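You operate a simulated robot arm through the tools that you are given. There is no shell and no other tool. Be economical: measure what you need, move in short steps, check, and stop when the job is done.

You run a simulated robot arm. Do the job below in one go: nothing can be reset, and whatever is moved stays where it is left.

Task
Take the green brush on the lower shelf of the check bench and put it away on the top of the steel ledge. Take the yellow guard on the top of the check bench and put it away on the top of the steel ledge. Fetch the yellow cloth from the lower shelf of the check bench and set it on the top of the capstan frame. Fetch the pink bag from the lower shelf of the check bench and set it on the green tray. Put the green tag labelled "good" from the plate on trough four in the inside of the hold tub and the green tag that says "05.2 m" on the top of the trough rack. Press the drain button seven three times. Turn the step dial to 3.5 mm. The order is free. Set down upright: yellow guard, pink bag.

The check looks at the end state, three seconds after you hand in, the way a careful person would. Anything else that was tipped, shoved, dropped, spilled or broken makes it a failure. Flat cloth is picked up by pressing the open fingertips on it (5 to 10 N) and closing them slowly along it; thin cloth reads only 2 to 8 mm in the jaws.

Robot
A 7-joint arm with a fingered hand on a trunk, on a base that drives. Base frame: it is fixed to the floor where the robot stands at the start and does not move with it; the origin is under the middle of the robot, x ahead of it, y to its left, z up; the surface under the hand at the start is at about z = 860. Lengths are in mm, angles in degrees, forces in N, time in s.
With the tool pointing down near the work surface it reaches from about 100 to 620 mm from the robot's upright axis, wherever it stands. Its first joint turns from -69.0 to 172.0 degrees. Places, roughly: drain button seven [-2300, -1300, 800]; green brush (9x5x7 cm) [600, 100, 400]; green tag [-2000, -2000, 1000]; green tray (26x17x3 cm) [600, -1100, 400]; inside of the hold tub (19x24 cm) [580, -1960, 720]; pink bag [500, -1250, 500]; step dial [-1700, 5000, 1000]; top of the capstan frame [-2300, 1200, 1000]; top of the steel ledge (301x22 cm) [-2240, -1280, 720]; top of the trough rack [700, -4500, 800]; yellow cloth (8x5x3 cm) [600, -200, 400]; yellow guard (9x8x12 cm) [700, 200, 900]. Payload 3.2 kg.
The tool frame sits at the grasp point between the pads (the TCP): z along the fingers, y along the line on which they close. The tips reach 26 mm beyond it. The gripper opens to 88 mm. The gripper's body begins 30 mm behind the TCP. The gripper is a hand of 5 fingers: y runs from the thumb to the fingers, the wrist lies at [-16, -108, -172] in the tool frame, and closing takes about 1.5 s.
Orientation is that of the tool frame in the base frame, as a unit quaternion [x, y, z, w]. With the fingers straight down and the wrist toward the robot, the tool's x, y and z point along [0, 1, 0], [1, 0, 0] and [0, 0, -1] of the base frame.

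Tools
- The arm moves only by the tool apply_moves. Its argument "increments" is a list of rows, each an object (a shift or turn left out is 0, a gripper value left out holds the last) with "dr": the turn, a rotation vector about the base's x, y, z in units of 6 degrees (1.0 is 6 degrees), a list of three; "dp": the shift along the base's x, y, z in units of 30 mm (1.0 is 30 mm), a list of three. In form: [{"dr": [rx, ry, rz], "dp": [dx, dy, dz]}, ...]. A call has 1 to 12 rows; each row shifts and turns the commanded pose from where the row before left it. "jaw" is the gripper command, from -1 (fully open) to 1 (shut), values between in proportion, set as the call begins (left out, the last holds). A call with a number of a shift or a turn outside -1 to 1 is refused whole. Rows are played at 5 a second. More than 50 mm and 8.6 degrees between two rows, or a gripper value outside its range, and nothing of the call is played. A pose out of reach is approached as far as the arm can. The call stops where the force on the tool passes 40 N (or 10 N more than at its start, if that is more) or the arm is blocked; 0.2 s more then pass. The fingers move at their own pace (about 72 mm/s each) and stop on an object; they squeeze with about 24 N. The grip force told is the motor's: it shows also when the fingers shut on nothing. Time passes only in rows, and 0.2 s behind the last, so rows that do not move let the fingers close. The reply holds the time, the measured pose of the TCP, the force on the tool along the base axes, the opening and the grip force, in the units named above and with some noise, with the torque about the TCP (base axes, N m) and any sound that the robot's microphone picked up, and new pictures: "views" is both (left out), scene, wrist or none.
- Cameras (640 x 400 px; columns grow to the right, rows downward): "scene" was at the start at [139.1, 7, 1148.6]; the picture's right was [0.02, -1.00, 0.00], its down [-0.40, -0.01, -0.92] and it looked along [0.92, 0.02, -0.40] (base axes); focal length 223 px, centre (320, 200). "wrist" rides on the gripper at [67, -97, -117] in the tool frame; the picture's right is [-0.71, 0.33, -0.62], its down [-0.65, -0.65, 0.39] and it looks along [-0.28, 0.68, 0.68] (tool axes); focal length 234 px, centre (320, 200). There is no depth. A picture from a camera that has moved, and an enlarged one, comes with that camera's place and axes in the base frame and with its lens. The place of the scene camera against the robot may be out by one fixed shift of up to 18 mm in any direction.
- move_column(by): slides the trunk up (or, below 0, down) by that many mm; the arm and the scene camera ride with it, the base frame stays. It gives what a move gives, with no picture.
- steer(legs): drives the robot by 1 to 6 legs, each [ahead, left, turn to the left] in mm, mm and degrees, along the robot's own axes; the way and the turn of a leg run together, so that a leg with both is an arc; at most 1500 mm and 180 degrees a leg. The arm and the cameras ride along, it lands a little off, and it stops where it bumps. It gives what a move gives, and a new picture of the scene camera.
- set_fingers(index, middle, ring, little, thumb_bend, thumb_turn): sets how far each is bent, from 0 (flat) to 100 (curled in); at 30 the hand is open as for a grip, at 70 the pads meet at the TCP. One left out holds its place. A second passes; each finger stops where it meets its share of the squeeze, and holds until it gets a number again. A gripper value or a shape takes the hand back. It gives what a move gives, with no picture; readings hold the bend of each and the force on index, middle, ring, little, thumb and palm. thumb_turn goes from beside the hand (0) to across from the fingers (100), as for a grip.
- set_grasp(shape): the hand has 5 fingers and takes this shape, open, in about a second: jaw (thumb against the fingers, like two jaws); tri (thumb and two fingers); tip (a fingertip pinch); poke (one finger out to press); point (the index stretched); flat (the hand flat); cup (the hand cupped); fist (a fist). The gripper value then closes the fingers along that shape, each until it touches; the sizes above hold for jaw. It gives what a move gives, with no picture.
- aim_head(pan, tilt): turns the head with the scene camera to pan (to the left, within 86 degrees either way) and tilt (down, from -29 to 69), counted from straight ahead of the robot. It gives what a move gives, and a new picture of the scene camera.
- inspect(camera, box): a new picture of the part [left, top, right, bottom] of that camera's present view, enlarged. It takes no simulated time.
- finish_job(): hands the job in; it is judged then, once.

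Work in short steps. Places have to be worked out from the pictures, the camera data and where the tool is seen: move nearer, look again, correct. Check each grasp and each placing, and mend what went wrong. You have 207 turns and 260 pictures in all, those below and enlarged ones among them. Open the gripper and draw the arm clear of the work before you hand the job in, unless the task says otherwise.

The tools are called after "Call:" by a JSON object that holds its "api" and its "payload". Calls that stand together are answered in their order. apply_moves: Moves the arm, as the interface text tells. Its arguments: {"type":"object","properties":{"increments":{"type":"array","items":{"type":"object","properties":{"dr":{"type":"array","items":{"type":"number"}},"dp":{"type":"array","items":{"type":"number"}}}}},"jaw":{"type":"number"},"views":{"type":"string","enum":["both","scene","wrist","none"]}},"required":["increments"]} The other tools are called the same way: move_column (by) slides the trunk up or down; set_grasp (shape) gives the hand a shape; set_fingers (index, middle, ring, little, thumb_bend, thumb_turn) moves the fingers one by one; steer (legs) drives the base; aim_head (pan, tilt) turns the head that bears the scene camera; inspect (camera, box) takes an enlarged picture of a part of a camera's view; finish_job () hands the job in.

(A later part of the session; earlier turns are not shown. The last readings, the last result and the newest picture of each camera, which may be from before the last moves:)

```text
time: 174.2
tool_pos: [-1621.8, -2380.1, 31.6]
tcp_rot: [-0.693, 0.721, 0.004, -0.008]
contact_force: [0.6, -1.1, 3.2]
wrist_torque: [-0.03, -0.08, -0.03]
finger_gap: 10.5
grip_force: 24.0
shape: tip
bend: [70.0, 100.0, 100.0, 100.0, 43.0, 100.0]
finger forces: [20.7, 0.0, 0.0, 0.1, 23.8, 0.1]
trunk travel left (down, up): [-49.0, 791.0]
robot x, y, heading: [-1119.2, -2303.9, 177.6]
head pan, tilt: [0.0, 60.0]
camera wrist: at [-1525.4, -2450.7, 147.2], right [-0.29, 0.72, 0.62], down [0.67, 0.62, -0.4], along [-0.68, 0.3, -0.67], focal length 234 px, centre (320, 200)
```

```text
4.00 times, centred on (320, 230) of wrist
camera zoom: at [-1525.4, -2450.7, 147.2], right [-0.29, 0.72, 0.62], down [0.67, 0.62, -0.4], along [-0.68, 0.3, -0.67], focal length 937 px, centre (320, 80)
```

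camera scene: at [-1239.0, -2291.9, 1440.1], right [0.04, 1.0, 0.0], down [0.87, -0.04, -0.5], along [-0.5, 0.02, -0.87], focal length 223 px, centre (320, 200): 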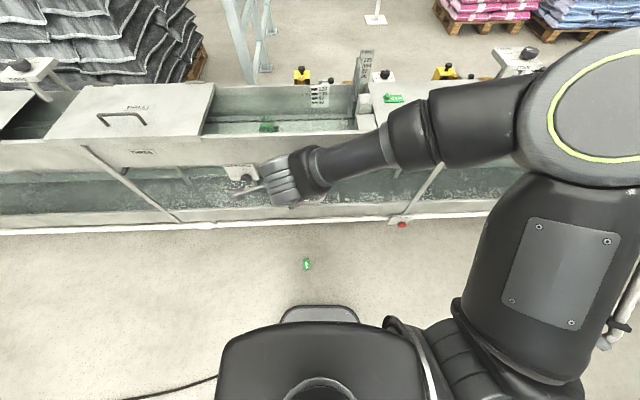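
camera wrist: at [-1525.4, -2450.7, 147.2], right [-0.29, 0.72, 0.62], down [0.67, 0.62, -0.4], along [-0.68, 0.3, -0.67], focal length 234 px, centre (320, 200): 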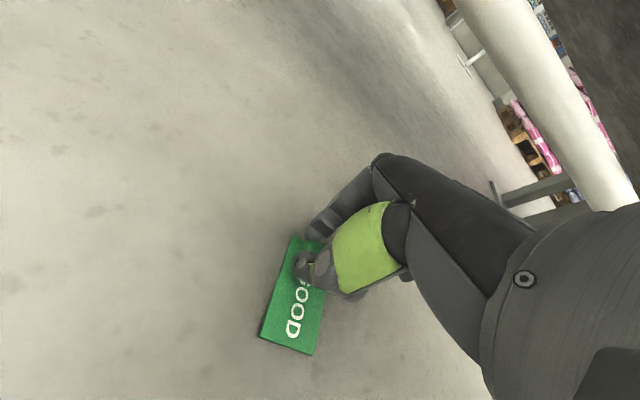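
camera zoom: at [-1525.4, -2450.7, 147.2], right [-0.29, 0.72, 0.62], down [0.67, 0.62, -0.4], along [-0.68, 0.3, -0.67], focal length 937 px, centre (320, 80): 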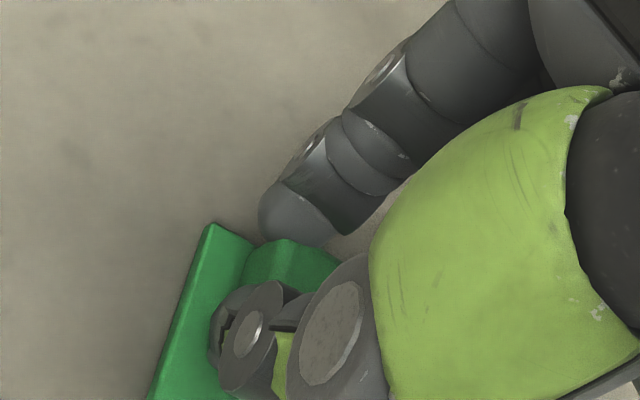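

A firm pinch on the flat faces. I'll lift slightly, draw in, and carry it low so any slip stays harmless; then check.

Call:
{"api": "apply_moves", "payload": {"increments": [{"dp": [0, 0, 0.3]}, {"dp": [0.5, 0, 1]}, {"dp": [1, 0.3, 1]}, {"dp": [1, 0.3, 1]}, {"dp": [1, 0.3, 1]}], "views": "wrist"}}

Call:
{"api": "steer", "payload": {"legs": [[0, 0, -90]]}}

```text
time: 175.3
tool_pos: [-1513.2, -2352.9, 162.1]
tcp_rot: [-0.693, 0.721, 0.006, -0.008]
contact_force: [0.9, 0.1, 0.2]
wrist_torque: [0.0, 0.0, 0.02]
finger_gap: 7.9
grip_force: 23.6
shape: tip
bend: [70.0, 100.0, 100.0, 100.0, 43.0, 100.0]
finger forces: [21.6, 0.0, 0.0, 0.1, 21.7, 0.1]
trunk travel left (down, up): [-49.0, 791.0]
robot x, y, heading: [-1119.0, -2307.6, 177.6]
head pan, tilt: [0.0, 60.0]
camera wrist: at [-1418.1, -2422.5, 277.6], right [-0.29, 0.72, 0.63], down [0.67, 0.62, -0.4], along [-0.68, 0.3, -0.67], focal length 234 px, centre (320, 200)
```

wrist: 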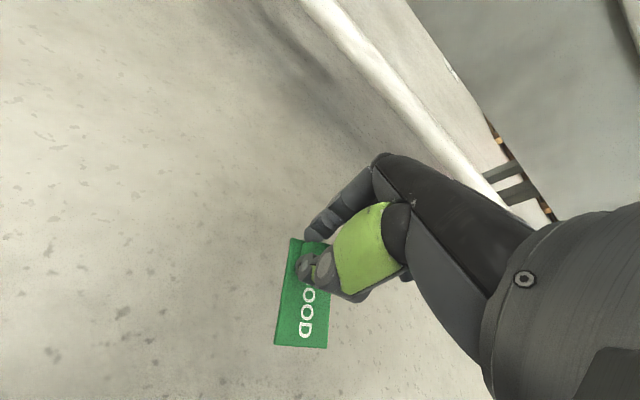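

```text
time: 179.4
tool_pos: [-1192.4, -1911.8, 161.5]
tcp_rot: [-0.01, 1.0, 0.009, -0.004]
contact_force: [0.0, 0.0, -0.8]
wrist_torque: [-0.01, 0.03, -0.01]
finger_gap: 7.6
grip_force: 24.6
shape: tip
bend: [70.0, 100.0, 100.0, 100.0, 43.0, 100.0]
finger forces: [21.4, 0.0, 0.1, 0.0, 21.4, 0.0]
trunk travel left (down, up): [-49.0, 791.0]
robot x, y, heading: [-1122.0, -2302.3, 91.1]
head pan, tilt: [0.0, 60.0]
camera scene: at [-1125.4, -2180.9, 720.1], right [1.0, 0.02, 0.0], down [0.02, -0.87, -0.5], along [-0.01, 0.5, -0.87], focal length 223 px, centre (320, 200)
```

scene: 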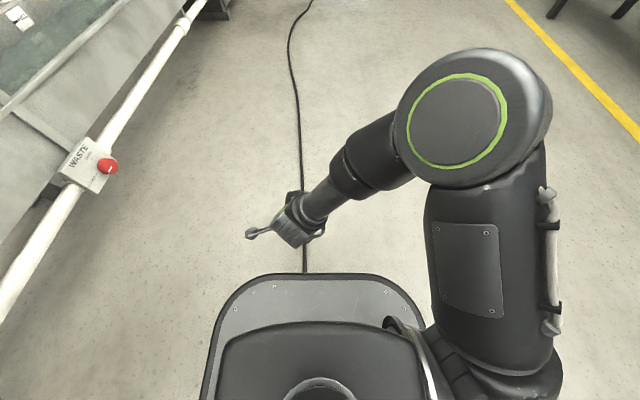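

Held well through the turn. I'll finish the turn and drive to the cart with the tubs.

Call:
{"api": "steer", "payload": {"legs": [[0, 0, -91], [900, 340, 0]]}}

Call:
{"api": "move_column", "payload": {"by": 400}}

Call:
{"api": "move_column", "payload": {"by": 340}}

Call:
{"api": "aim_head", "payload": {"pan": 0, "tilt": 35}}

```text
time: 188.6
tool_pos: [227.6, -1981.6, 161.8]
tcp_rot: [0.729, 0.684, 0.009, 0.005]
contact_force: [-0.6, 0.2, -0.3]
wrist_torque: [-0.03, 0.02, -0.01]
finger_gap: 7.2
grip_force: 23.9
shape: tip
bend: [70.0, 100.0, 100.0, 100.0, 43.0, 100.0]
finger forces: [21.2, 0.1, 0.0, 0.0, 21.2, 0.1]
trunk travel left (down, up): [-49.0, 791.0]
robot x, y, heading: [-163.7, -2017.8, -3.5]
head pan, tilt: [0.0, 60.0]
camera scene: at [-53.8, -2024.0, 720.1], right [-0.06, -1.0, 0.0], down [-0.86, 0.05, -0.5], along [0.5, -0.03, -0.87], focal length 223 px, centre (320, 200)
```

scene: 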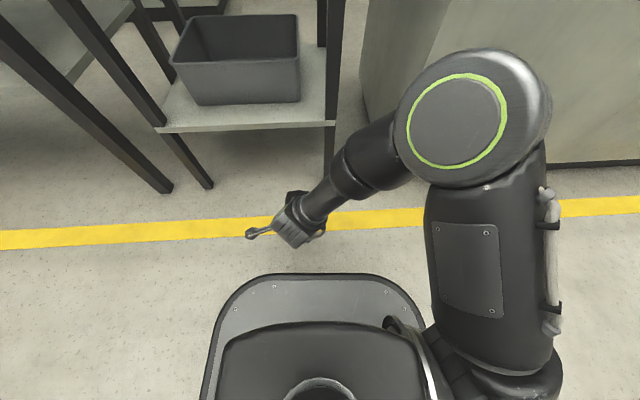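

```text
time: 192.4
tool_pos: [229.0, -1979.8, 562.2]
tcp_rot: [0.729, 0.685, 0.008, 0.005]
contact_force: [-0.4, -0.3, 0.4]
wrist_torque: [-0.01, 0.0, 0.0]
finger_gap: 7.0
grip_force: 24.4
shape: tip
bend: [70.0, 100.0, 100.0, 100.0, 43.0, 100.0]
finger forces: [21.2, 0.0, 0.0, 0.1, 21.2, 0.0]
trunk travel left (down, up): [-449.0, 391.0]
robot x, y, heading: [-167.2, -2022.0, -3.3]
head pan, tilt: [0.0, 60.0]
```

```text
time: 195.7
tool_pos: [228.3, -1981.4, 902.3]
tcp_rot: [0.729, 0.684, 0.008, 0.006]
contact_force: [0.9, 0.5, 0.0]
wrist_torque: [0.0, -0.01, 0.01]
finger_gap: 6.9
grip_force: 24.0
shape: tip
bend: [70.0, 100.0, 100.0, 100.0, 43.0, 100.0]
finger forces: [21.1, 0.0, 0.1, 0.0, 21.3, 0.1]
trunk travel left (down, up): [-789.0, 51.0]
robot x, y, heading: [-167.3, -2023.0, -3.7]
head pan, tilt: [0.0, 60.0]
```

```text
time: 196.6
tool_pos: [227.6, -1980.7, 901.7]
tcp_rot: [0.729, 0.684, 0.008, 0.005]
contact_force: [0.1, -0.3, -0.6]
wrist_torque: [-0.01, -0.01, -0.01]
finger_gap: 7.0
grip_force: 23.7
shape: tip
bend: [70.0, 100.0, 100.0, 100.0, 43.0, 100.0]
finger forces: [21.2, 0.1, 0.0, 0.1, 21.3, 0.0]
trunk travel left (down, up): [-789.0, 51.0]
robot x, y, heading: [-164.1, -2022.7, -3.5]
head pan, tilt: [0.0, 35.0]
camera scene: at [-32.5, -2025.3, 1494.3], right [-0.06, -1.0, 0.0], down [-0.57, 0.04, -0.82], along [0.82, -0.05, -0.57], focal length 223 px, centre (320, 200)
```

scene: 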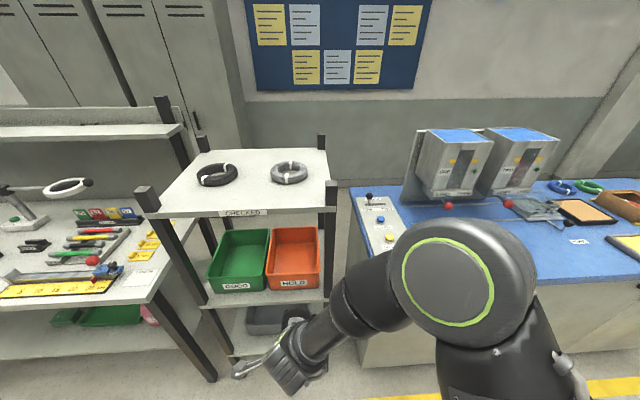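

The hold tub is at about [585, -1953], under the cart's top shelf (z≈1117), with its rim near z≈800. I'll lower a little, drive closer and reach in.

Call:
{"api": "move_column", "payload": {"by": -42}}

Call:
{"api": "steer", "payload": {"legs": [[120, 65, 3.5]]}}

Call:
{"api": "apply_moves", "payload": {"increments": [{"dp": [1, -0.2, 0]}, {"dp": [1, -0.2, 0]}, {"dp": [1, -0.1, 0]}]}}

```text
time: 197.5
tool_pos: [228.5, -1981.1, 859.4]
tcp_rot: [0.729, 0.684, 0.007, 0.004]
contact_force: [0.8, -0.4, -0.8]
wrist_torque: [0.0, 0.02, -0.01]
finger_gap: 7.2
grip_force: 23.9
shape: tip
bend: [70.0, 100.0, 100.0, 100.0, 43.0, 100.0]
finger forces: [21.2, 0.0, 0.1, 0.1, 21.3, 0.0]
trunk travel left (down, up): [-747.0, 93.0]
robot x, y, heading: [-166.0, -2020.4, -3.8]
head pan, tilt: [0.0, 35.0]
```

```text
time: 198.8
tool_pos: [347.6, -1899.3, 858.6]
tcp_rot: [0.71, 0.704, 0.009, 0.004]
contact_force: [0.8, -0.2, 0.1]
wrist_torque: [0.02, 0.02, 0.01]
finger_gap: 6.9
grip_force: 24.1
shape: tip
bend: [70.0, 100.0, 100.0, 100.0, 43.0, 100.0]
finger forces: [21.3, 0.1, 0.1, 0.0, 21.3, 0.1]
trunk travel left (down, up): [-747.0, 93.0]
robot x, y, heading: [-46.0, -1960.6, -0.6]
head pan, tilt: [0.0, 35.0]
camera scene: at [89.0, -1958.1, 1452.4], right [-0.01, -1.0, 0.0], down [-0.57, 0.0, -0.82], along [0.82, -0.01, -0.57], focal length 223 px, centre (320, 200)
```

scene: 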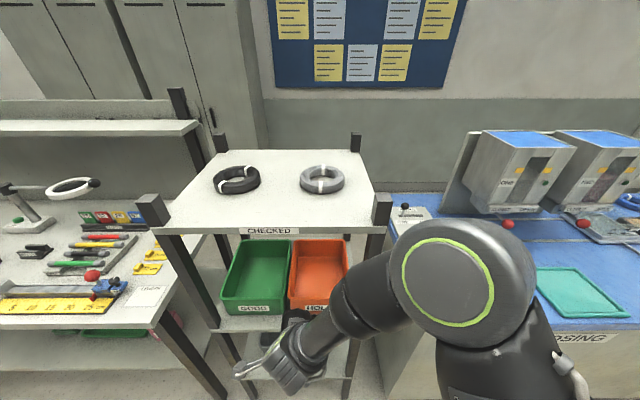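

```text
time: 199.6
tool_pos: [436.7, -1916.2, 861.9]
tcp_rot: [0.71, 0.704, 0.008, 0.004]
contact_force: [0.0, 0.6, 0.7]
wrist_torque: [0.03, 0.03, 0.0]
finger_gap: 7.0
grip_force: 23.3
shape: tip
bend: [70.0, 100.0, 100.0, 100.0, 43.0, 100.0]
finger forces: [21.3, 0.0, 0.0, 0.0, 21.2, 0.1]
trunk travel left (down, up): [-747.0, 93.0]
robot x, y, heading: [-46.2, -1959.2, -0.4]
head pan, tilt: [0.0, 35.0]
camera scene: at [89.6, -1958.6, 1452.3], right [-0.01, -1.0, 0.0], down [-0.57, 0.0, -0.82], along [0.82, -0.01, -0.57], focal length 223 px, centre (320, 200)
camera wrist: at [338.0, -1849.7, 978.1], right [0.32, -0.71, 0.62], down [-0.65, -0.64, -0.4], along [0.69, -0.28, -0.67], focal length 234 px, centre (320, 200)
```

scene: 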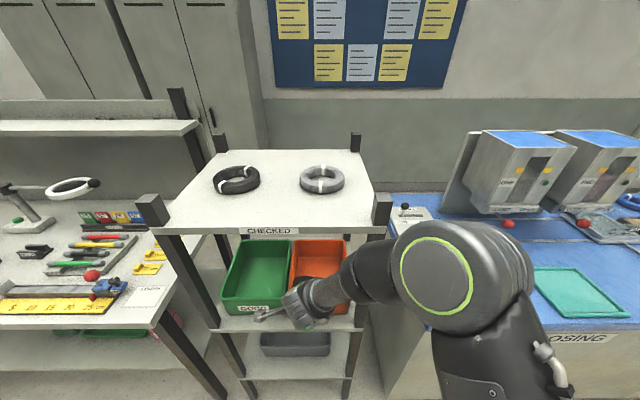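
wrist: 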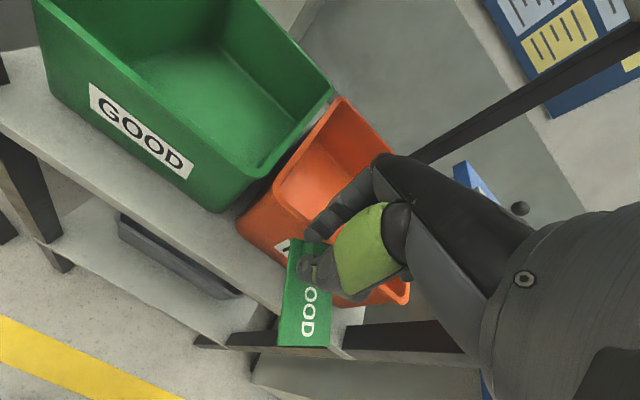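

The forearm would come near the cart's front post on the right. I'll pull back, shift the robot left so the arm enters straighter, then go in.

Call:
{"api": "apply_moves", "payload": {"increments": [{"dp": [-1, 0, 0]}, {"dp": [-1, 0, 0]}], "views": "none"}}

Call:
{"api": "steer", "payload": {"legs": [[30, 150, 0]]}}

Call:
{"api": "apply_moves", "payload": {"increments": [{"dp": [0, -1, 0]}, {"dp": [0, -1, 0]}, {"dp": [0, -1, 0]}, {"dp": [0, -1, 0]}, {"dp": [0.3, -1, 0]}, {"dp": [0.6, -1, 0]}, {"dp": [1, -0.3, 0]}]}}

```text
time: 200.2
tool_pos: [377.6, -1914.2, 860.1]
tcp_rot: [0.71, 0.704, 0.008, 0.005]
contact_force: [0.2, 0.3, -0.5]
wrist_torque: [-0.04, -0.04, -0.02]
finger_gap: 6.9
grip_force: 24.2
shape: tip
bend: [70.0, 100.0, 100.0, 100.0, 43.0, 100.0]
finger forces: [21.4, 0.0, 0.1, 0.1, 21.3, 0.1]
trunk travel left (down, up): [-747.0, 93.0]
robot x, y, heading: [-44.5, -1960.3, -0.5]
head pan, tilt: [0.0, 35.0]
```

```text
time: 201.6
tool_pos: [407.9, -1764.9, 860.6]
tcp_rot: [0.709, 0.705, 0.008, 0.004]
contact_force: [-0.5, -0.5, -0.4]
wrist_torque: [0.04, 0.02, -0.04]
finger_gap: 7.0
grip_force: 23.5
shape: tip
bend: [70.0, 100.0, 100.0, 100.0, 43.0, 100.0]
finger forces: [21.4, 0.0, 0.0, 0.0, 21.4, 0.0]
trunk travel left (down, up): [-747.0, 93.0]
robot x, y, heading: [-18.9, -1815.5, -0.3]
head pan, tilt: [0.0, 35.0]
camera scene: at [118.7, -1808.8, 1452.4], right [0.0, -1.0, 0.0], down [-0.57, 0.0, -0.82], along [0.82, 0.0, -0.57], focal length 223 px, centre (320, 200)
```

scene: 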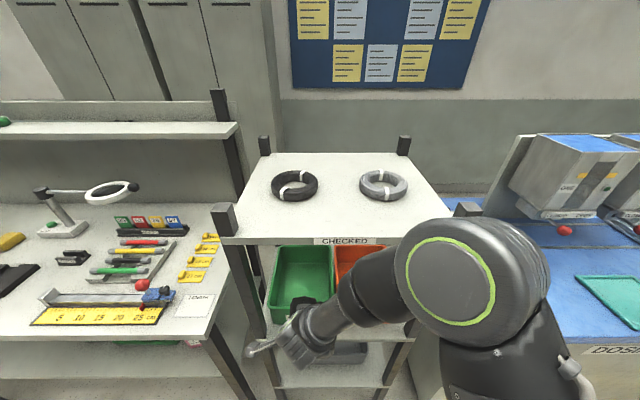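

```text
time: 203.2
tool_pos: [466.0, -1951.2, 859.5]
tcp_rot: [0.709, 0.705, 0.007, 0.003]
contact_force: [0.5, -0.1, -0.5]
wrist_torque: [0.01, 0.01, 0.03]
finger_gap: 7.0
grip_force: 24.1
shape: tip
bend: [70.0, 100.0, 100.0, 100.0, 43.0, 100.0]
finger forces: [21.1, 0.0, 0.0, 0.1, 21.4, 0.0]
trunk travel left (down, up): [-747.0, 93.0]
robot x, y, heading: [-17.8, -1811.4, -0.3]
head pan, tilt: [0.0, 35.0]
camera scene: at [120.0, -1808.4, 1452.2], right [0.0, -1.0, 0.0], down [-0.57, 0.0, -0.82], along [0.82, 0.0, -0.57], focal length 223 px, centre (320, 200)
camera wrist: at [365.8, -1885.7, 975.4], right [0.32, -0.71, 0.63], down [-0.65, -0.64, -0.4], along [0.69, -0.28, -0.67], focal length 234 px, centre (320, 200)
```

scene: 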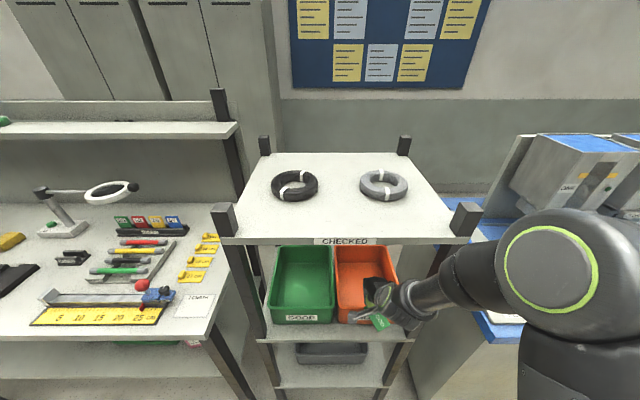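
wrist: 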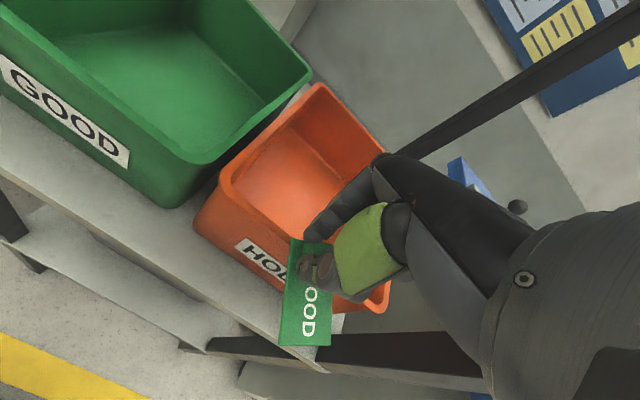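

The tag hangs just in front of the HOLD tub. I'll yaw the hand so the wrist and forearm swing away from the right post, then move in.

Call:
{"api": "apply_moves", "payload": {"increments": [{"dr": [0, 0, -1]}, {"dr": [0, 0, -1]}, {"dr": [0, 0, -1]}, {"dp": [0.5, 0, 0], "dr": [0, 0, -1]}, {"dp": [0.7, 0, 0], "dr": [0, 0, -1]}, {"dp": [0.7, 0, 0], "dr": [0, 0, -1]}]}}

```text
time: 204.6
tool_pos: [518.1, -1955.6, 858.8]
tcp_rot: [0.891, 0.453, 0.003, 0.008]
contact_force: [0.2, 0.0, -0.4]
wrist_torque: [0.0, 0.0, 0.01]
finger_gap: 6.8
grip_force: 23.8
shape: tip
bend: [70.0, 100.0, 100.0, 100.0, 43.0, 100.0]
finger forces: [21.3, 0.0, 0.0, 0.0, 21.3, 0.0]
out of reach, approached as far as the arm can: row 5
trunk travel left (down, up): [-747.0, 93.0]
robot x, y, heading: [-19.1, -1818.2, -0.2]
head pan, tilt: [0.0, 35.0]
camera scene: at [120.5, -1808.1, 1452.1], right [0.0, -1.0, 0.0], down [-0.57, 0.0, -0.82], along [0.82, 0.0, -0.57], focal length 223 px, centre (320, 200)
camera wrist: at [476.1, -1843.3, 972.7], right [-0.16, -0.76, 0.63], down [-0.91, -0.14, -0.4], along [0.39, -0.63, -0.66], focal length 234 px, centre (320, 200)
```

scene: 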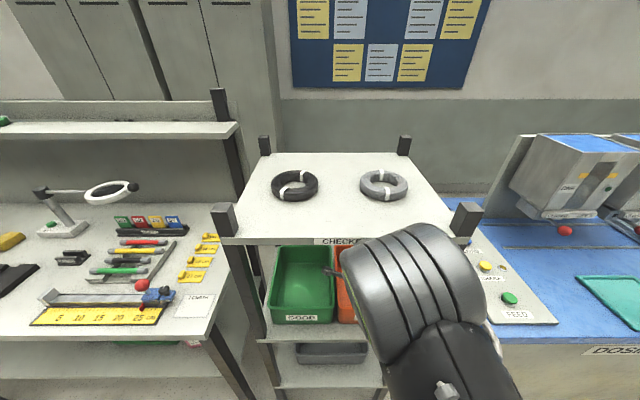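
wrist: 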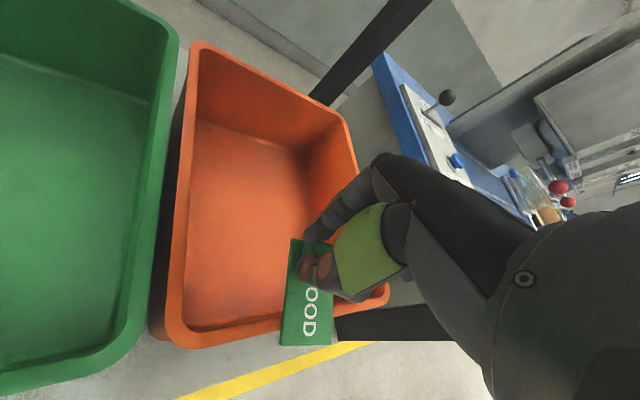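

The tag is over the front part of the HOLD tub. I'll drive the base 47 mm ahead and 15 mm right so the tag sits over the tub's middle.

Call:
{"api": "steer", "payload": {"legs": [[47, -15, 0]]}}

Call:
{"api": "apply_moves", "payload": {"increments": [{"dp": [0, 0, -0.7]}, {"dp": [0, 0, -0.7]}], "views": "wrist"}}

```text
time: 205.5
tool_pos: [540.1, -1965.5, 854.2]
tcp_rot: [0.891, 0.454, -0.003, 0.003]
contact_force: [0.5, -0.1, 0.6]
wrist_torque: [0.02, 0.01, 0.03]
finger_gap: 6.7
grip_force: 23.7
shape: tip
bend: [70.0, 100.0, 100.0, 100.0, 43.0, 100.0]
finger forces: [21.4, 0.0, 0.1, 0.0, 21.4, 0.1]
trunk travel left (down, up): [-747.0, 93.0]
robot x, y, heading: [19.3, -1825.2, -0.3]
head pan, tilt: [0.0, 35.0]
stopped in leg 1: the robot was blocked; the commanded pose is now the measured one
camera scene: at [147.8, -1821.7, 1453.1], right [-0.01, -1.0, 0.0], down [-0.57, 0.0, -0.82], along [0.82, 0.0, -0.57], focal length 223 px, centre (320, 200)
```

scene: 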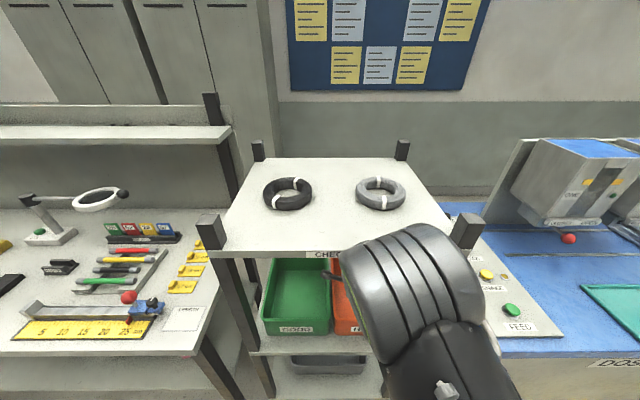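

```text
time: 206.1
tool_pos: [546.2, -1965.4, 809.7]
tcp_rot: [0.891, 0.454, -0.004, 0.003]
contact_force: [0.4, -0.3, -0.1]
wrist_torque: [-0.04, -0.02, 0.0]
finger_gap: 6.6
grip_force: 24.1
shape: tip
bend: [70.0, 100.0, 100.0, 100.0, 43.0, 100.0]
finger forces: [21.6, 0.1, 0.0, 0.1, 21.5, 0.0]
trunk travel left (down, up): [-747.0, 93.0]
robot x, y, heading: [18.9, -1820.7, -0.3]
head pan, tilt: [0.0, 35.0]
camera wrist: at [505.0, -1853.8, 925.3], right [-0.14, -0.76, 0.63], down [-0.91, -0.15, -0.38], along [0.39, -0.63, -0.67], focal length 234 px, centre (320, 200)
```

wrist: 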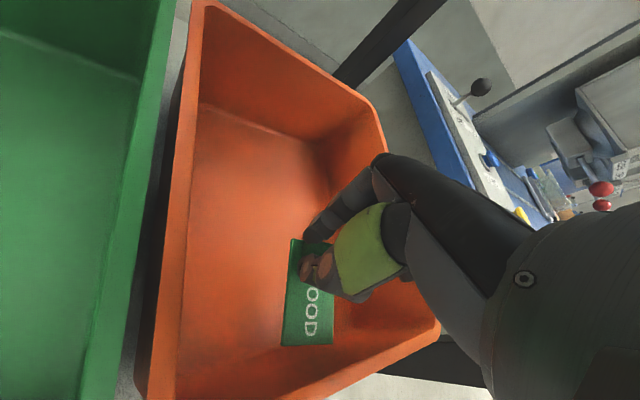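

The base was stopped by something (likely the elbow near the shelf edge), but the forces are quiet and the tag is inside the tub. I'll lower a bit more with the arm and release.

Call:
{"api": "apply_moves", "payload": {"increments": [{"dp": [0, 0, -0.6]}, {"dp": [0, 0, -0.6]}, {"dp": [0, 0, -0.4]}], "views": "none"}}

Call:
{"api": "apply_moves", "payload": {"increments": [{}, {}, {}, {}, {}, {}], "jaw": -1, "views": "both"}}

```text
time: 206.9
tool_pos: [545.3, -1965.3, 762.1]
tcp_rot: [0.89, 0.455, -0.003, 0.004]
contact_force: [0.4, 1.3, -0.5]
wrist_torque: [0.0, 0.01, 0.0]
finger_gap: 6.5
grip_force: 24.0
shape: tip
bend: [70.0, 100.0, 100.0, 100.0, 43.0, 100.0]
finger forces: [21.6, 0.0, 0.0, 0.0, 21.5, 0.0]
trunk travel left (down, up): [-747.0, 93.0]
robot x, y, heading: [22.4, -1825.2, -0.3]
head pan, tilt: [0.0, 35.0]
```

```text
time: 208.3
tool_pos: [544.3, -1965.5, 761.5]
tcp_rot: [0.89, 0.455, -0.003, 0.003]
contact_force: [0.0, -0.7, 0.2]
wrist_torque: [-0.01, 0.01, 0.0]
finger_gap: 87.8
grip_force: 0.1
shape: tip
bend: [30.0, 98.0, 99.0, 99.0, 30.0, 97.0]
finger forces: [0.1, 0.0, 0.1, 0.0, 0.0, 0.0]
trunk travel left (down, up): [-747.0, 93.0]
robot x, y, heading: [24.3, -1823.5, -0.2]
head pan, tilt: [0.0, 35.0]
camera scene: at [155.4, -1821.5, 1452.4], right [-0.01, -1.0, 0.0], down [-0.57, 0.0, -0.82], along [0.82, 0.0, -0.57], focal length 223 px, centre (320, 200)
camera wrist: at [504.9, -1854.3, 877.7], right [-0.14, -0.76, 0.63], down [-0.91, -0.15, -0.38], along [0.38, -0.63, -0.67], focal length 234 px, centre (320, 200)
```

scene: 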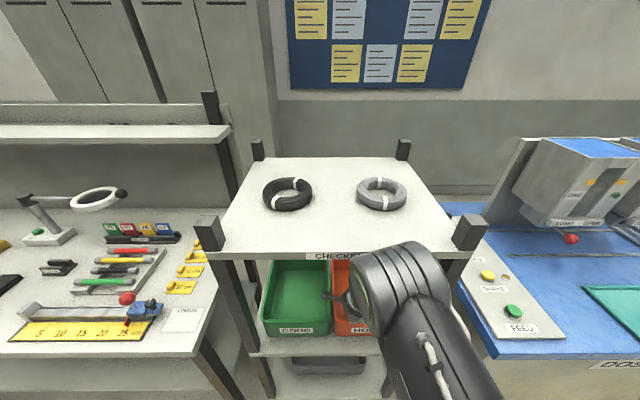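
wrist: 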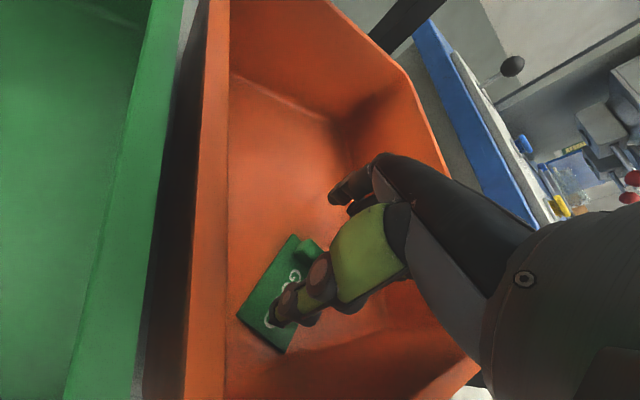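

The tag lies inside the HOLD tub. I'll raise the hand out and back the robot off.

Call:
{"api": "apply_moves", "payload": {"increments": [{"dp": [0, 0, 0.9]}, {"dp": [0, 0, 0.9]}, {"dp": [0, 0, 0.9]}, {"dp": [0, 0, 0.6]}], "views": "wrist"}}

Call:
{"api": "steer", "payload": {"legs": [[-350, 0, 0]]}}

```text
time: 209.3
tool_pos: [529.3, -1965.8, 852.9]
tcp_rot: [0.89, 0.456, -0.014, 0.0]
contact_force: [0.0, 0.6, -1.0]
wrist_torque: [0.0, -0.02, 0.0]
finger_gap: 87.9
grip_force: 0.1
shape: tip
bend: [30.0, 98.0, 99.0, 99.0, 30.0, 97.0]
finger forces: [0.1, 0.0, 0.0, 0.0, 0.0, 0.0]
trunk travel left (down, up): [-747.0, 93.0]
robot x, y, heading: [19.7, -1825.9, -0.1]
head pan, tilt: [0.0, 35.0]
camera wrist: at [490.4, -1853.5, 970.7], right [-0.13, -0.76, 0.64], down [-0.92, -0.15, -0.36], along [0.37, -0.63, -0.68], focal length 234 px, centre (320, 200)
```

wrist: 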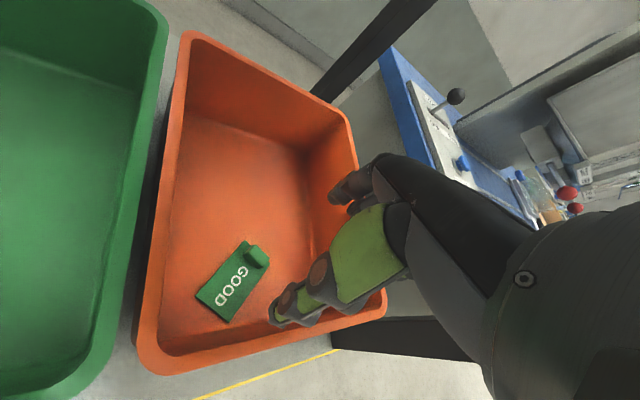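

```text
time: 211.6
tool_pos: [191.8, -1964.8, 862.4]
tcp_rot: [0.891, 0.454, -0.003, 0.003]
contact_force: [-0.1, 0.2, 0.1]
wrist_torque: [-0.02, -0.02, -0.01]
finger_gap: 87.8
grip_force: 0.1
shape: tip
bend: [30.0, 98.0, 99.0, 99.0, 30.0, 97.0]
finger forces: [0.0, 0.1, 0.1, 0.1, 0.1, 0.0]
trunk travel left (down, up): [-747.0, 93.0]
robot x, y, heading: [-332.1, -1824.1, -0.4]
head pan, tilt: [0.0, 35.0]
camera scene: at [-197.7, -1819.4, 1452.4], right [-0.01, -1.0, 0.0], down [-0.57, 0.0, -0.82], along [0.82, -0.01, -0.57], focal length 223 px, centre (320, 200)
```

scene: 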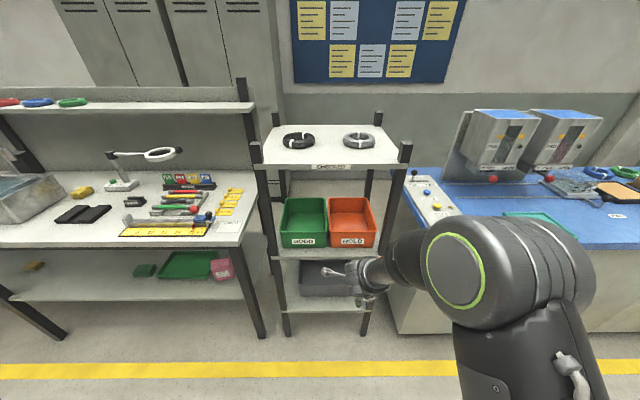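

The GOOD tag is done. The green tray and pink bag are on the lower shelf of the bench to the left. I'll draw the arm in, straighten the hand, lower the trunk and drive there.

Call:
{"api": "apply_moves", "payload": {"increments": [{"dp": [-1, 0.5, 0], "dr": [0, 0, 1]}, {"dp": [-1, 0.5, 0], "dr": [0, 0, 1]}, {"dp": [-1, 0.5, 0], "dr": [0, 0, 1]}, {"dp": [-1, 0.5, 0], "dr": [0, 0, 1]}, {"dp": [-1, 0.5, 0], "dr": [0, 0, 1]}, {"dp": [-1, 0.5, 0], "dr": [0, 0, 1]}], "views": "none"}}

Call:
{"api": "steer", "payload": {"legs": [[180, 640, 0]]}}

Call:
{"api": "move_column", "payload": {"by": -400}}

Call:
{"api": "move_column", "payload": {"by": -150}}

Call:
{"api": "aim_head", "payload": {"pan": 0, "tilt": 30}}

```text
time: 213.0
tool_pos: [29.7, -1864.2, 854.4]
tcp_rot: [0.706, 0.708, -0.003, 0.004]
contact_force: [-0.9, 0.2, -0.4]
wrist_torque: [-0.02, -0.02, 0.0]
finger_gap: 88.1
grip_force: 0.1
shape: tip
bend: [30.0, 98.0, 99.0, 99.0, 30.0, 97.0]
finger forces: [0.0, 0.0, 0.1, 0.1, 0.1, 0.1]
out of reach, approached as far as the arm can: row 6
trunk travel left (down, up): [-747.0, 93.0]
robot x, y, heading: [-329.6, -1822.7, -0.4]
head pan, tilt: [0.0, 35.0]
```

```text
time: 216.7
tool_pos: [213.4, -1222.1, 855.2]
tcp_rot: [0.71, 0.704, -0.003, 0.003]
contact_force: [1.2, 0.0, -0.1]
wrist_torque: [0.0, -0.01, -0.01]
finger_gap: 88.0
grip_force: 0.3
shape: tip
bend: [30.0, 98.0, 99.0, 99.0, 30.0, 97.0]
finger forces: [0.0, 0.1, 0.0, 0.0, 0.0, 0.0]
trunk travel left (down, up): [-747.0, 93.0]
robot x, y, heading: [-148.3, -1176.9, -1.1]
head pan, tilt: [0.0, 35.0]
camera scene: at [-13.0, -1175.9, 1452.4], right [-0.02, -1.0, 0.0], down [-0.57, 0.01, -0.82], along [0.82, -0.01, -0.57], focal length 223 px, centre (320, 200)
```

scene: 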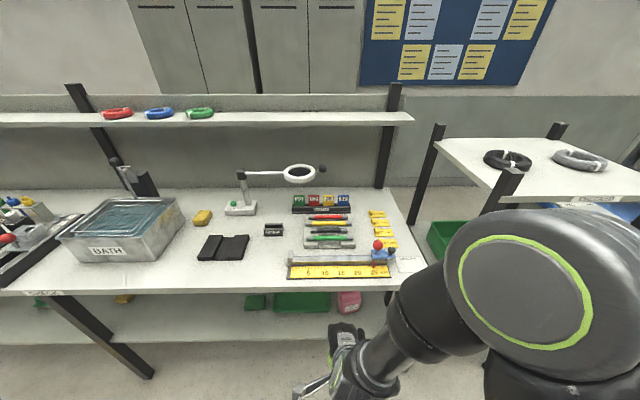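

```text
time: 220.6
tool_pos: [213.0, -1223.6, 455.4]
tcp_rot: [0.71, 0.704, -0.002, 0.004]
contact_force: [-0.3, 0.7, 0.2]
wrist_torque: [-0.03, 0.02, -0.02]
finger_gap: 87.8
grip_force: 0.1
shape: tip
bend: [30.0, 98.0, 99.0, 99.0, 30.0, 97.0]
finger forces: [0.0, 0.0, 0.1, 0.1, 0.0, 0.0]
trunk travel left (down, up): [-347.0, 493.0]
robot x, y, heading: [-146.4, -1181.3, -0.8]
head pan, tilt: [0.0, 35.0]
```

```text
time: 222.3
tool_pos: [213.2, -1223.5, 304.6]
tcp_rot: [0.71, 0.704, -0.003, 0.003]
contact_force: [-0.7, -0.2, -0.4]
wrist_torque: [0.03, 0.0, 0.02]
finger_gap: 87.9
grip_force: 0.0
shape: tip
bend: [30.0, 98.0, 99.0, 99.0, 30.0, 97.0]
finger forces: [0.0, 0.1, 0.1, 0.1, 0.0, 0.0]
trunk travel left (down, up): [-197.0, 643.0]
robot x, y, heading: [-148.1, -1179.7, -1.0]
head pan, tilt: [0.0, 35.0]
```

```text
time: 223.0
tool_pos: [213.3, -1223.2, 305.3]
tcp_rot: [0.71, 0.705, -0.003, 0.004]
contact_force: [0.2, 0.1, 0.2]
wrist_torque: [-0.01, -0.02, 0.01]
finger_gap: 87.9
grip_force: 0.0
shape: tip
bend: [30.0, 98.0, 99.0, 99.0, 30.0, 97.0]
finger forces: [0.0, 0.1, 0.1, 0.0, 0.0, 0.0]
trunk travel left (down, up): [-197.0, 643.0]
robot x, y, heading: [-147.0, -1180.7, -0.8]
head pan, tilt: [0.0, 30.0]
camera scene: at [-10.7, -1176.1, 910.1], right [-0.02, -1.0, 0.0], down [-0.5, 0.01, -0.87], along [0.87, -0.01, -0.5], focal length 223 px, centre (320, 200)
```

scene: 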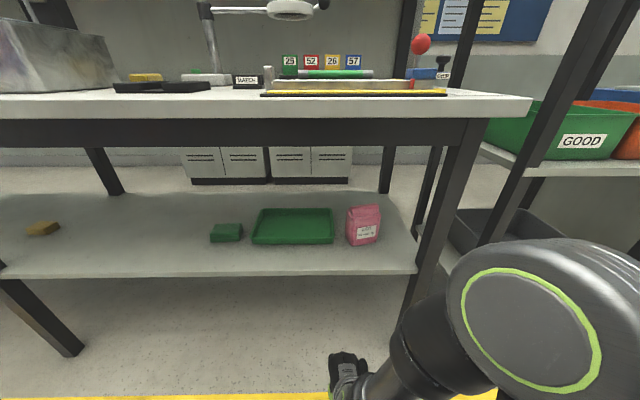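

I see the pink bag (with a flat top) at about [565, -1320] beside the green tray on the shelf at z≈420. I'll zoom in for its shape.

Call:
{"api": "inspect", "payload": {"camera": "scene", "box": [200, 180, 420, 300]}}

Call:
{"api": "set_grasp", "payload": {"shape": "jaw"}}

Call:
{"api": "steer", "payload": {"legs": [[125, 20, 0]]}}

Call:
{"api": "inspect", "payload": {"camera": "scene", "box": [200, 140, 440, 290]}}

```text
2.91 times, centred on (310, 240) of scene
camera zoom: at [-10.7, -1176.1, 910.1], right [-0.02, -1.0, 0.0], down [-0.5, 0.01, -0.87], along [0.87, -0.01, -0.5], focal length 648 px, centre (349, 84)
```

zoom: 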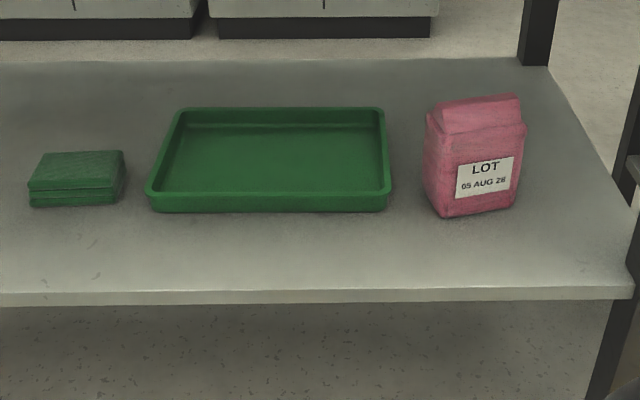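

```text
time: 223.9
tool_pos: [213.3, -1223.5, 306.0]
tcp_rot: [0.71, 0.704, -0.002, 0.003]
contact_force: [0.7, 1.0, 0.2]
wrist_torque: [0.03, 0.01, 0.03]
finger_gap: 88.0
grip_force: 0.0
shape: jaw
bend: [30.0, 30.0, 30.0, 30.0, 30.0, 97.0]
finger forces: [0.0, 0.0, 0.0, 0.1, 0.0, 0.0]
trunk travel left (down, up): [-197.0, 643.0]
robot x, y, heading: [-148.7, -1179.3, -0.8]
head pan, tilt: [0.0, 30.0]
```

```text
time: 225.1
tool_pos: [341.2, -1204.7, 303.6]
tcp_rot: [0.709, 0.705, -0.003, 0.004]
contact_force: [-0.3, 0.1, 0.1]
wrist_torque: [-0.02, -0.03, 0.01]
finger_gap: 87.8
grip_force: 0.1
shape: jaw
bend: [30.0, 30.0, 30.0, 30.0, 30.0, 97.0]
finger forces: [0.0, 0.1, 0.0, 0.1, 0.0, 0.0]
trunk travel left (down, up): [-197.0, 643.0]
robot x, y, heading: [-18.4, -1161.1, -0.7]
head pan, tilt: [0.0, 30.0]
camera scene: at [117.3, -1157.9, 910.2], right [-0.01, -1.0, 0.0], down [-0.5, 0.01, -0.87], along [0.87, -0.01, -0.5], focal length 223 px, centre (320, 200)
```

scene: 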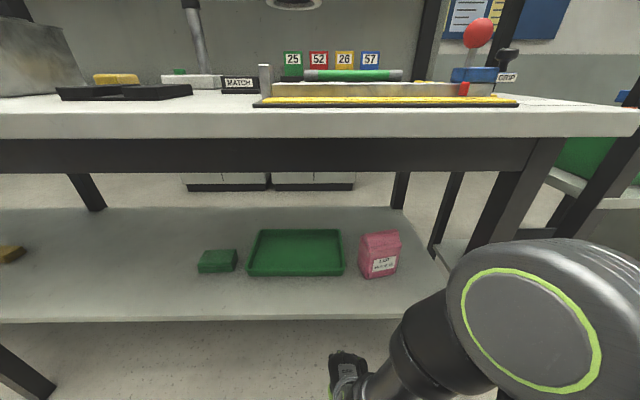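

```text
2.67 times, centred on (320, 215) of scene
camera zoom: at [117.3, -1157.9, 910.2], right [-0.01, -1.0, 0.0], down [-0.5, 0.01, -0.87], along [0.87, -0.01, -0.5], focal length 594 px, centre (320, 160)
```

zoom: 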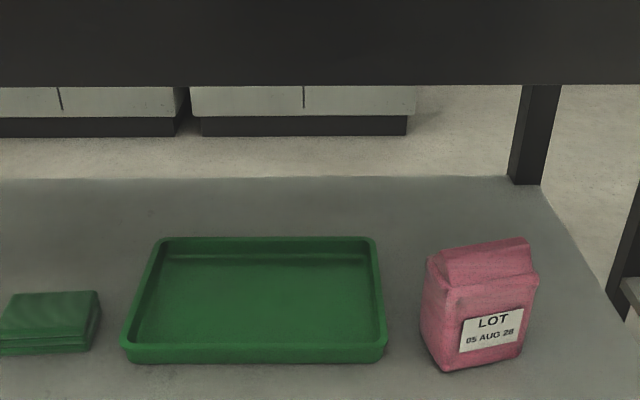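

The bag is about 80 wide, 60 deep and 110 high, yawed ~11°, centred near [568, -1322]. I'll go in over the tray with the hand yawed to match, then slide sideways so the bag passes between thumb and fingers.

Call:
{"api": "apply_moves", "payload": {"increments": [{"dp": [0, 0, 1]}, {"dp": [0, 0, 1]}, {"dp": [0, 0, 1]}, {"dp": [0, 0, 1]}, {"dp": [0, 0, 1]}, {"dp": [0, 0, 1], "dr": [0, 0, 1]}, {"dp": [0, 0, 1], "dr": [0, 0, 1]}, {"dp": [1, 0.2, 0]}, {"dp": [1, 0.2, 0]}, {"dp": [1, 0.1, 0]}]}}

```text
time: 227.3
tool_pos: [451.4, -1184.3, 514.3]
tcp_rot: [0.631, 0.776, -0.003, 0.005]
contact_force: [0.0, -1.1, -0.7]
wrist_torque: [0.01, 0.02, 0.0]
finger_gap: 87.8
grip_force: 0.1
shape: jaw
bend: [30.0, 30.0, 30.0, 30.0, 30.0, 97.0]
finger forces: [0.0, 0.1, 0.1, 0.0, 0.0, 0.1]
out of reach, approached as far as the arm can: row 1, 2, 3
trunk travel left (down, up): [-197.0, 643.0]
robot x, y, heading: [-18.8, -1163.9, -0.6]
head pan, tilt: [0.0, 30.0]
camera scene: at [117.3, -1157.9, 910.2], right [-0.01, -1.0, 0.0], down [-0.5, 0.01, -0.87], along [0.87, -0.01, -0.5], focal length 223 px, centre (320, 200)
camera wrist: at [341.5, -1138.2, 630.0], right [0.47, -0.62, 0.63], down [-0.51, -0.77, -0.38], along [0.72, -0.14, -0.67], focal length 234 px, centre (320, 200)
```

scene: 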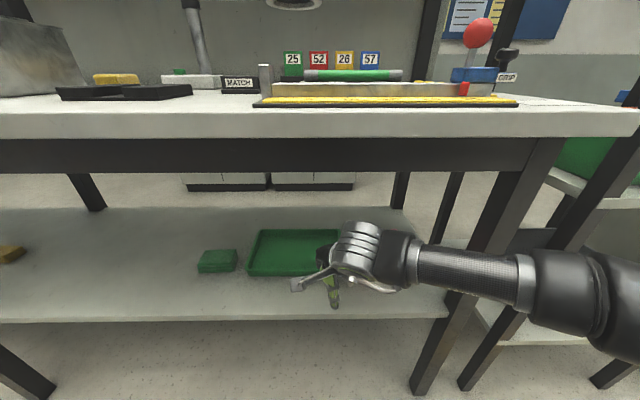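
wrist: 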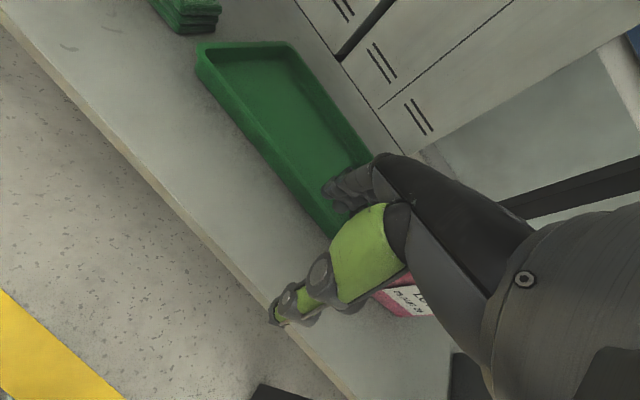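

The forearm is getting close to the bench leg on the right. I'll shift the base 220 mm left so the arm reaches in from the left.

Call:
{"api": "steer", "payload": {"legs": [[0, 220, 0]]}}

Call:
{"api": "apply_moves", "payload": {"increments": [{"dp": [0.7, -1, 0]}, {"dp": [0.7, -1, 0]}, {"dp": [0.6, -1, 0]}, {"dp": [0.6, -1, 0]}, {"dp": [0.6, -1, 0]}, {"dp": [0.6, -1, 0]}, {"dp": [0, -0.7, 0]}]}}

```text
time: 229.0
tool_pos: [454.7, -965.4, 513.7]
tcp_rot: [0.632, 0.775, -0.003, 0.004]
contact_force: [-0.3, -0.8, 0.0]
wrist_torque: [0.0, 0.01, 0.02]
finger_gap: 87.5
grip_force: 0.1
shape: jaw
bend: [30.0, 30.0, 30.0, 30.0, 30.0, 97.0]
finger forces: [0.0, 0.0, 0.0, 0.0, 0.0, 0.1]
trunk travel left (down, up): [-197.0, 643.0]
robot x, y, heading: [-17.5, -940.2, -0.6]
head pan, tilt: [0.0, 30.0]
camera scene: at [120.4, -937.9, 910.2], right [-0.01, -1.0, 0.0], down [-0.5, 0.01, -0.87], along [0.87, -0.01, -0.5], focal length 223 px, centre (320, 200)
```

scene: 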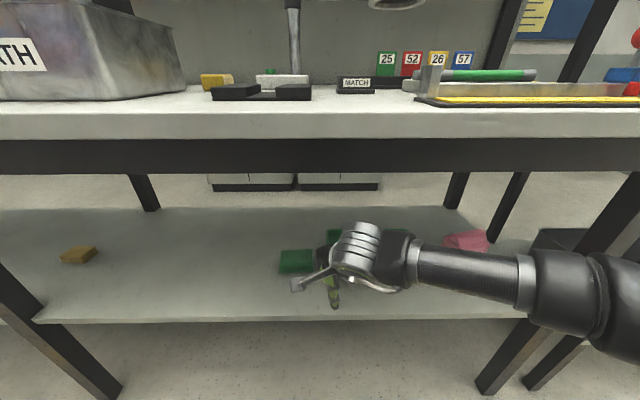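

```text
time: 230.6
tool_pos: [568.5, -1167.8, 512.7]
tcp_rot: [0.632, 0.775, -0.002, 0.004]
contact_force: [-0.4, 0.1, -0.1]
wrist_torque: [-0.01, 0.0, 0.01]
finger_gap: 87.9
grip_force: 0.1
shape: jaw
bend: [30.0, 30.0, 30.0, 30.0, 30.0, 97.0]
finger forces: [0.0, 0.0, 0.0, 0.0, 0.0, 0.1]
trunk travel left (down, up): [-197.0, 643.0]
robot x, y, heading: [-20.1, -940.0, -0.7]
head pan, tilt: [0.0, 30.0]
camera scene: at [120.4, -937.9, 910.2], right [-0.01, -1.0, 0.0], down [-0.5, 0.01, -0.87], along [0.87, -0.01, -0.5], focal length 223 px, centre (320, 200)
camera wrist: at [458.1, -1120.8, 629.3], right [0.47, -0.62, 0.63], down [-0.51, -0.77, -0.38], along [0.72, -0.14, -0.67], focal length 234 px, centre (320, 200)
```

scene: 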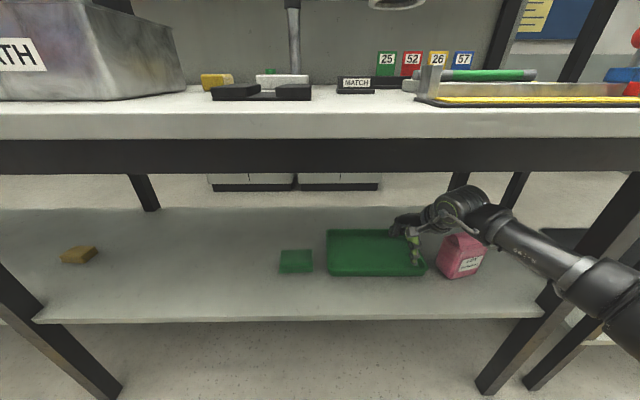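
wrist: 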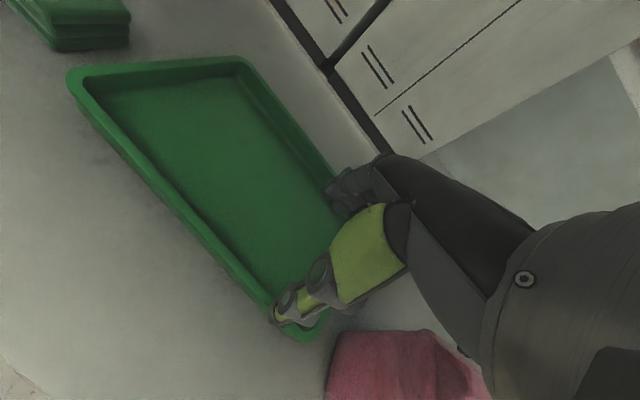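

I have the tray at about centre [620, -1094], rim z≈437. I'll zoom the scene view to pin down the bag against the hand.

Call:
{"api": "inspect", "payload": {"camera": "scene", "box": [380, 180, 540, 300]}}

Call:
{"api": "inspect", "payload": {"camera": "wrist", "box": [240, 240, 500, 400]}}

```text
3.33 times, centred on (460, 240) of scene
camera zoom: at [120.4, -937.9, 910.2], right [-0.01, -1.0, 0.0], down [-0.5, 0.01, -0.87], along [0.87, -0.01, -0.5], focal length 742 px, centre (-147, 67)
```

zoom: 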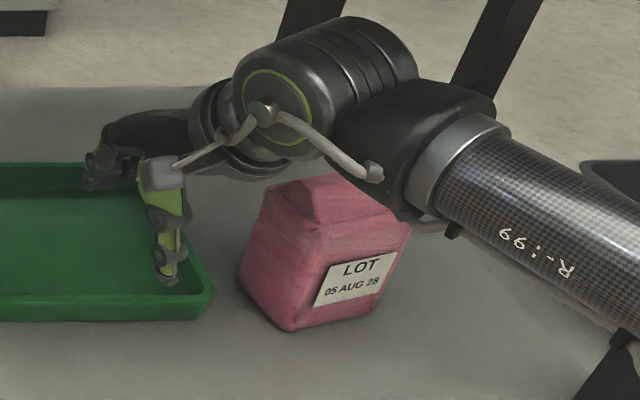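

```text
2.46 times, centred on (370, 320) of wrist
camera zoom: at [458.1, -1120.8, 629.3], right [0.47, -0.62, 0.63], down [-0.51, -0.77, -0.38], along [0.72, -0.14, -0.67], focal length 576 px, centre (197, -95)
```

zoom: 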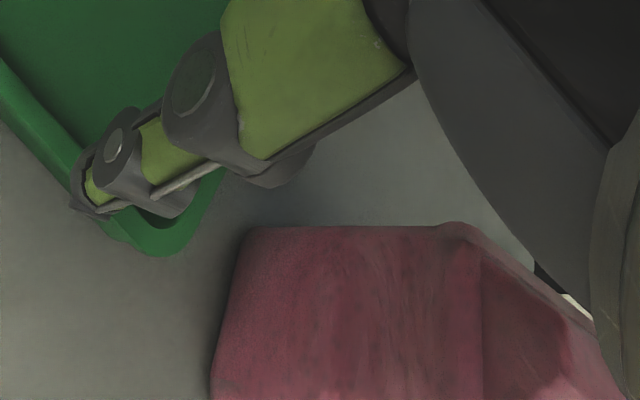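

The bag's long side runs along (0.28, -0.96), centre near [586, -1340], top z≈537. I'll turn the hand 5° more, line up, and slide partway along that direction.

Call:
{"api": "apply_moves", "payload": {"increments": [{"dp": [-0.5, 0, 0], "dr": [0, 0, 0.85]}, {"dp": [-0.5, 0, 0.03]}, {"dp": [0.28, -0.96, 0]}, {"dp": [0.28, -0.96, 0]}, {"dp": [0.14, -0.5, 0]}]}}

Call:
{"api": "inspect", "payload": {"camera": "scene", "box": [380, 180, 540, 300]}}

```text
time: 231.8
tool_pos: [541.9, -1175.2, 513.7]
tcp_rot: [0.598, 0.801, -0.003, 0.004]
contact_force: [-0.4, -0.3, -0.8]
wrist_torque: [0.02, 0.03, 0.0]
finger_gap: 88.0
grip_force: 0.1
shape: jaw
bend: [30.0, 30.0, 30.0, 30.0, 30.0, 97.0]
finger forces: [0.0, 0.1, 0.0, 0.1, 0.0, 0.0]
out of reach, approached as far as the arm can: row 3, 4, 5
trunk travel left (down, up): [-197.0, 643.0]
robot x, y, heading: [-18.6, -937.7, -0.8]
head pan, tilt: [0.0, 30.0]
camera scene: at [120.4, -938.0, 910.2], right [-0.01, -1.0, 0.0], down [-0.5, 0.01, -0.87], along [0.87, -0.01, -0.5], focal length 223 px, centre (320, 200)
camera wrist: at [427.5, -1139.4, 629.9], right [0.52, -0.58, 0.63], down [-0.44, -0.81, -0.38], along [0.73, -0.08, -0.67], focal length 234 px, centre (320, 200)
```

scene: 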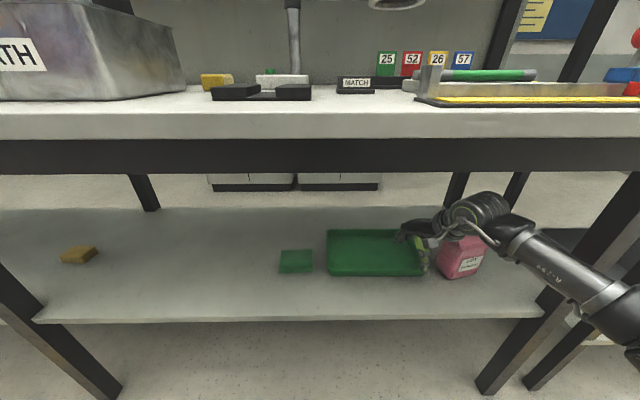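
wrist: 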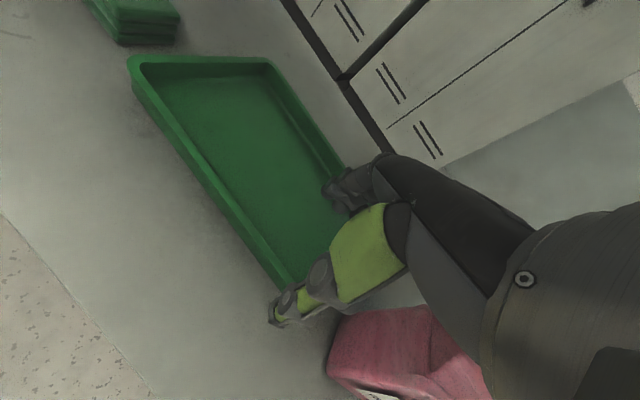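

```text
3.33 times, centred on (460, 240) of scene
camera zoom: at [120.4, -938.0, 910.2], right [-0.01, -1.0, 0.0], down [-0.5, 0.01, -0.87], along [0.87, -0.01, -0.5], focal length 742 px, centre (-147, 67)
```

zoom: 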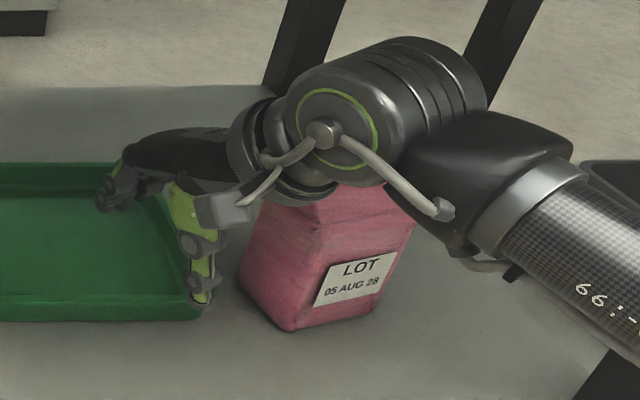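

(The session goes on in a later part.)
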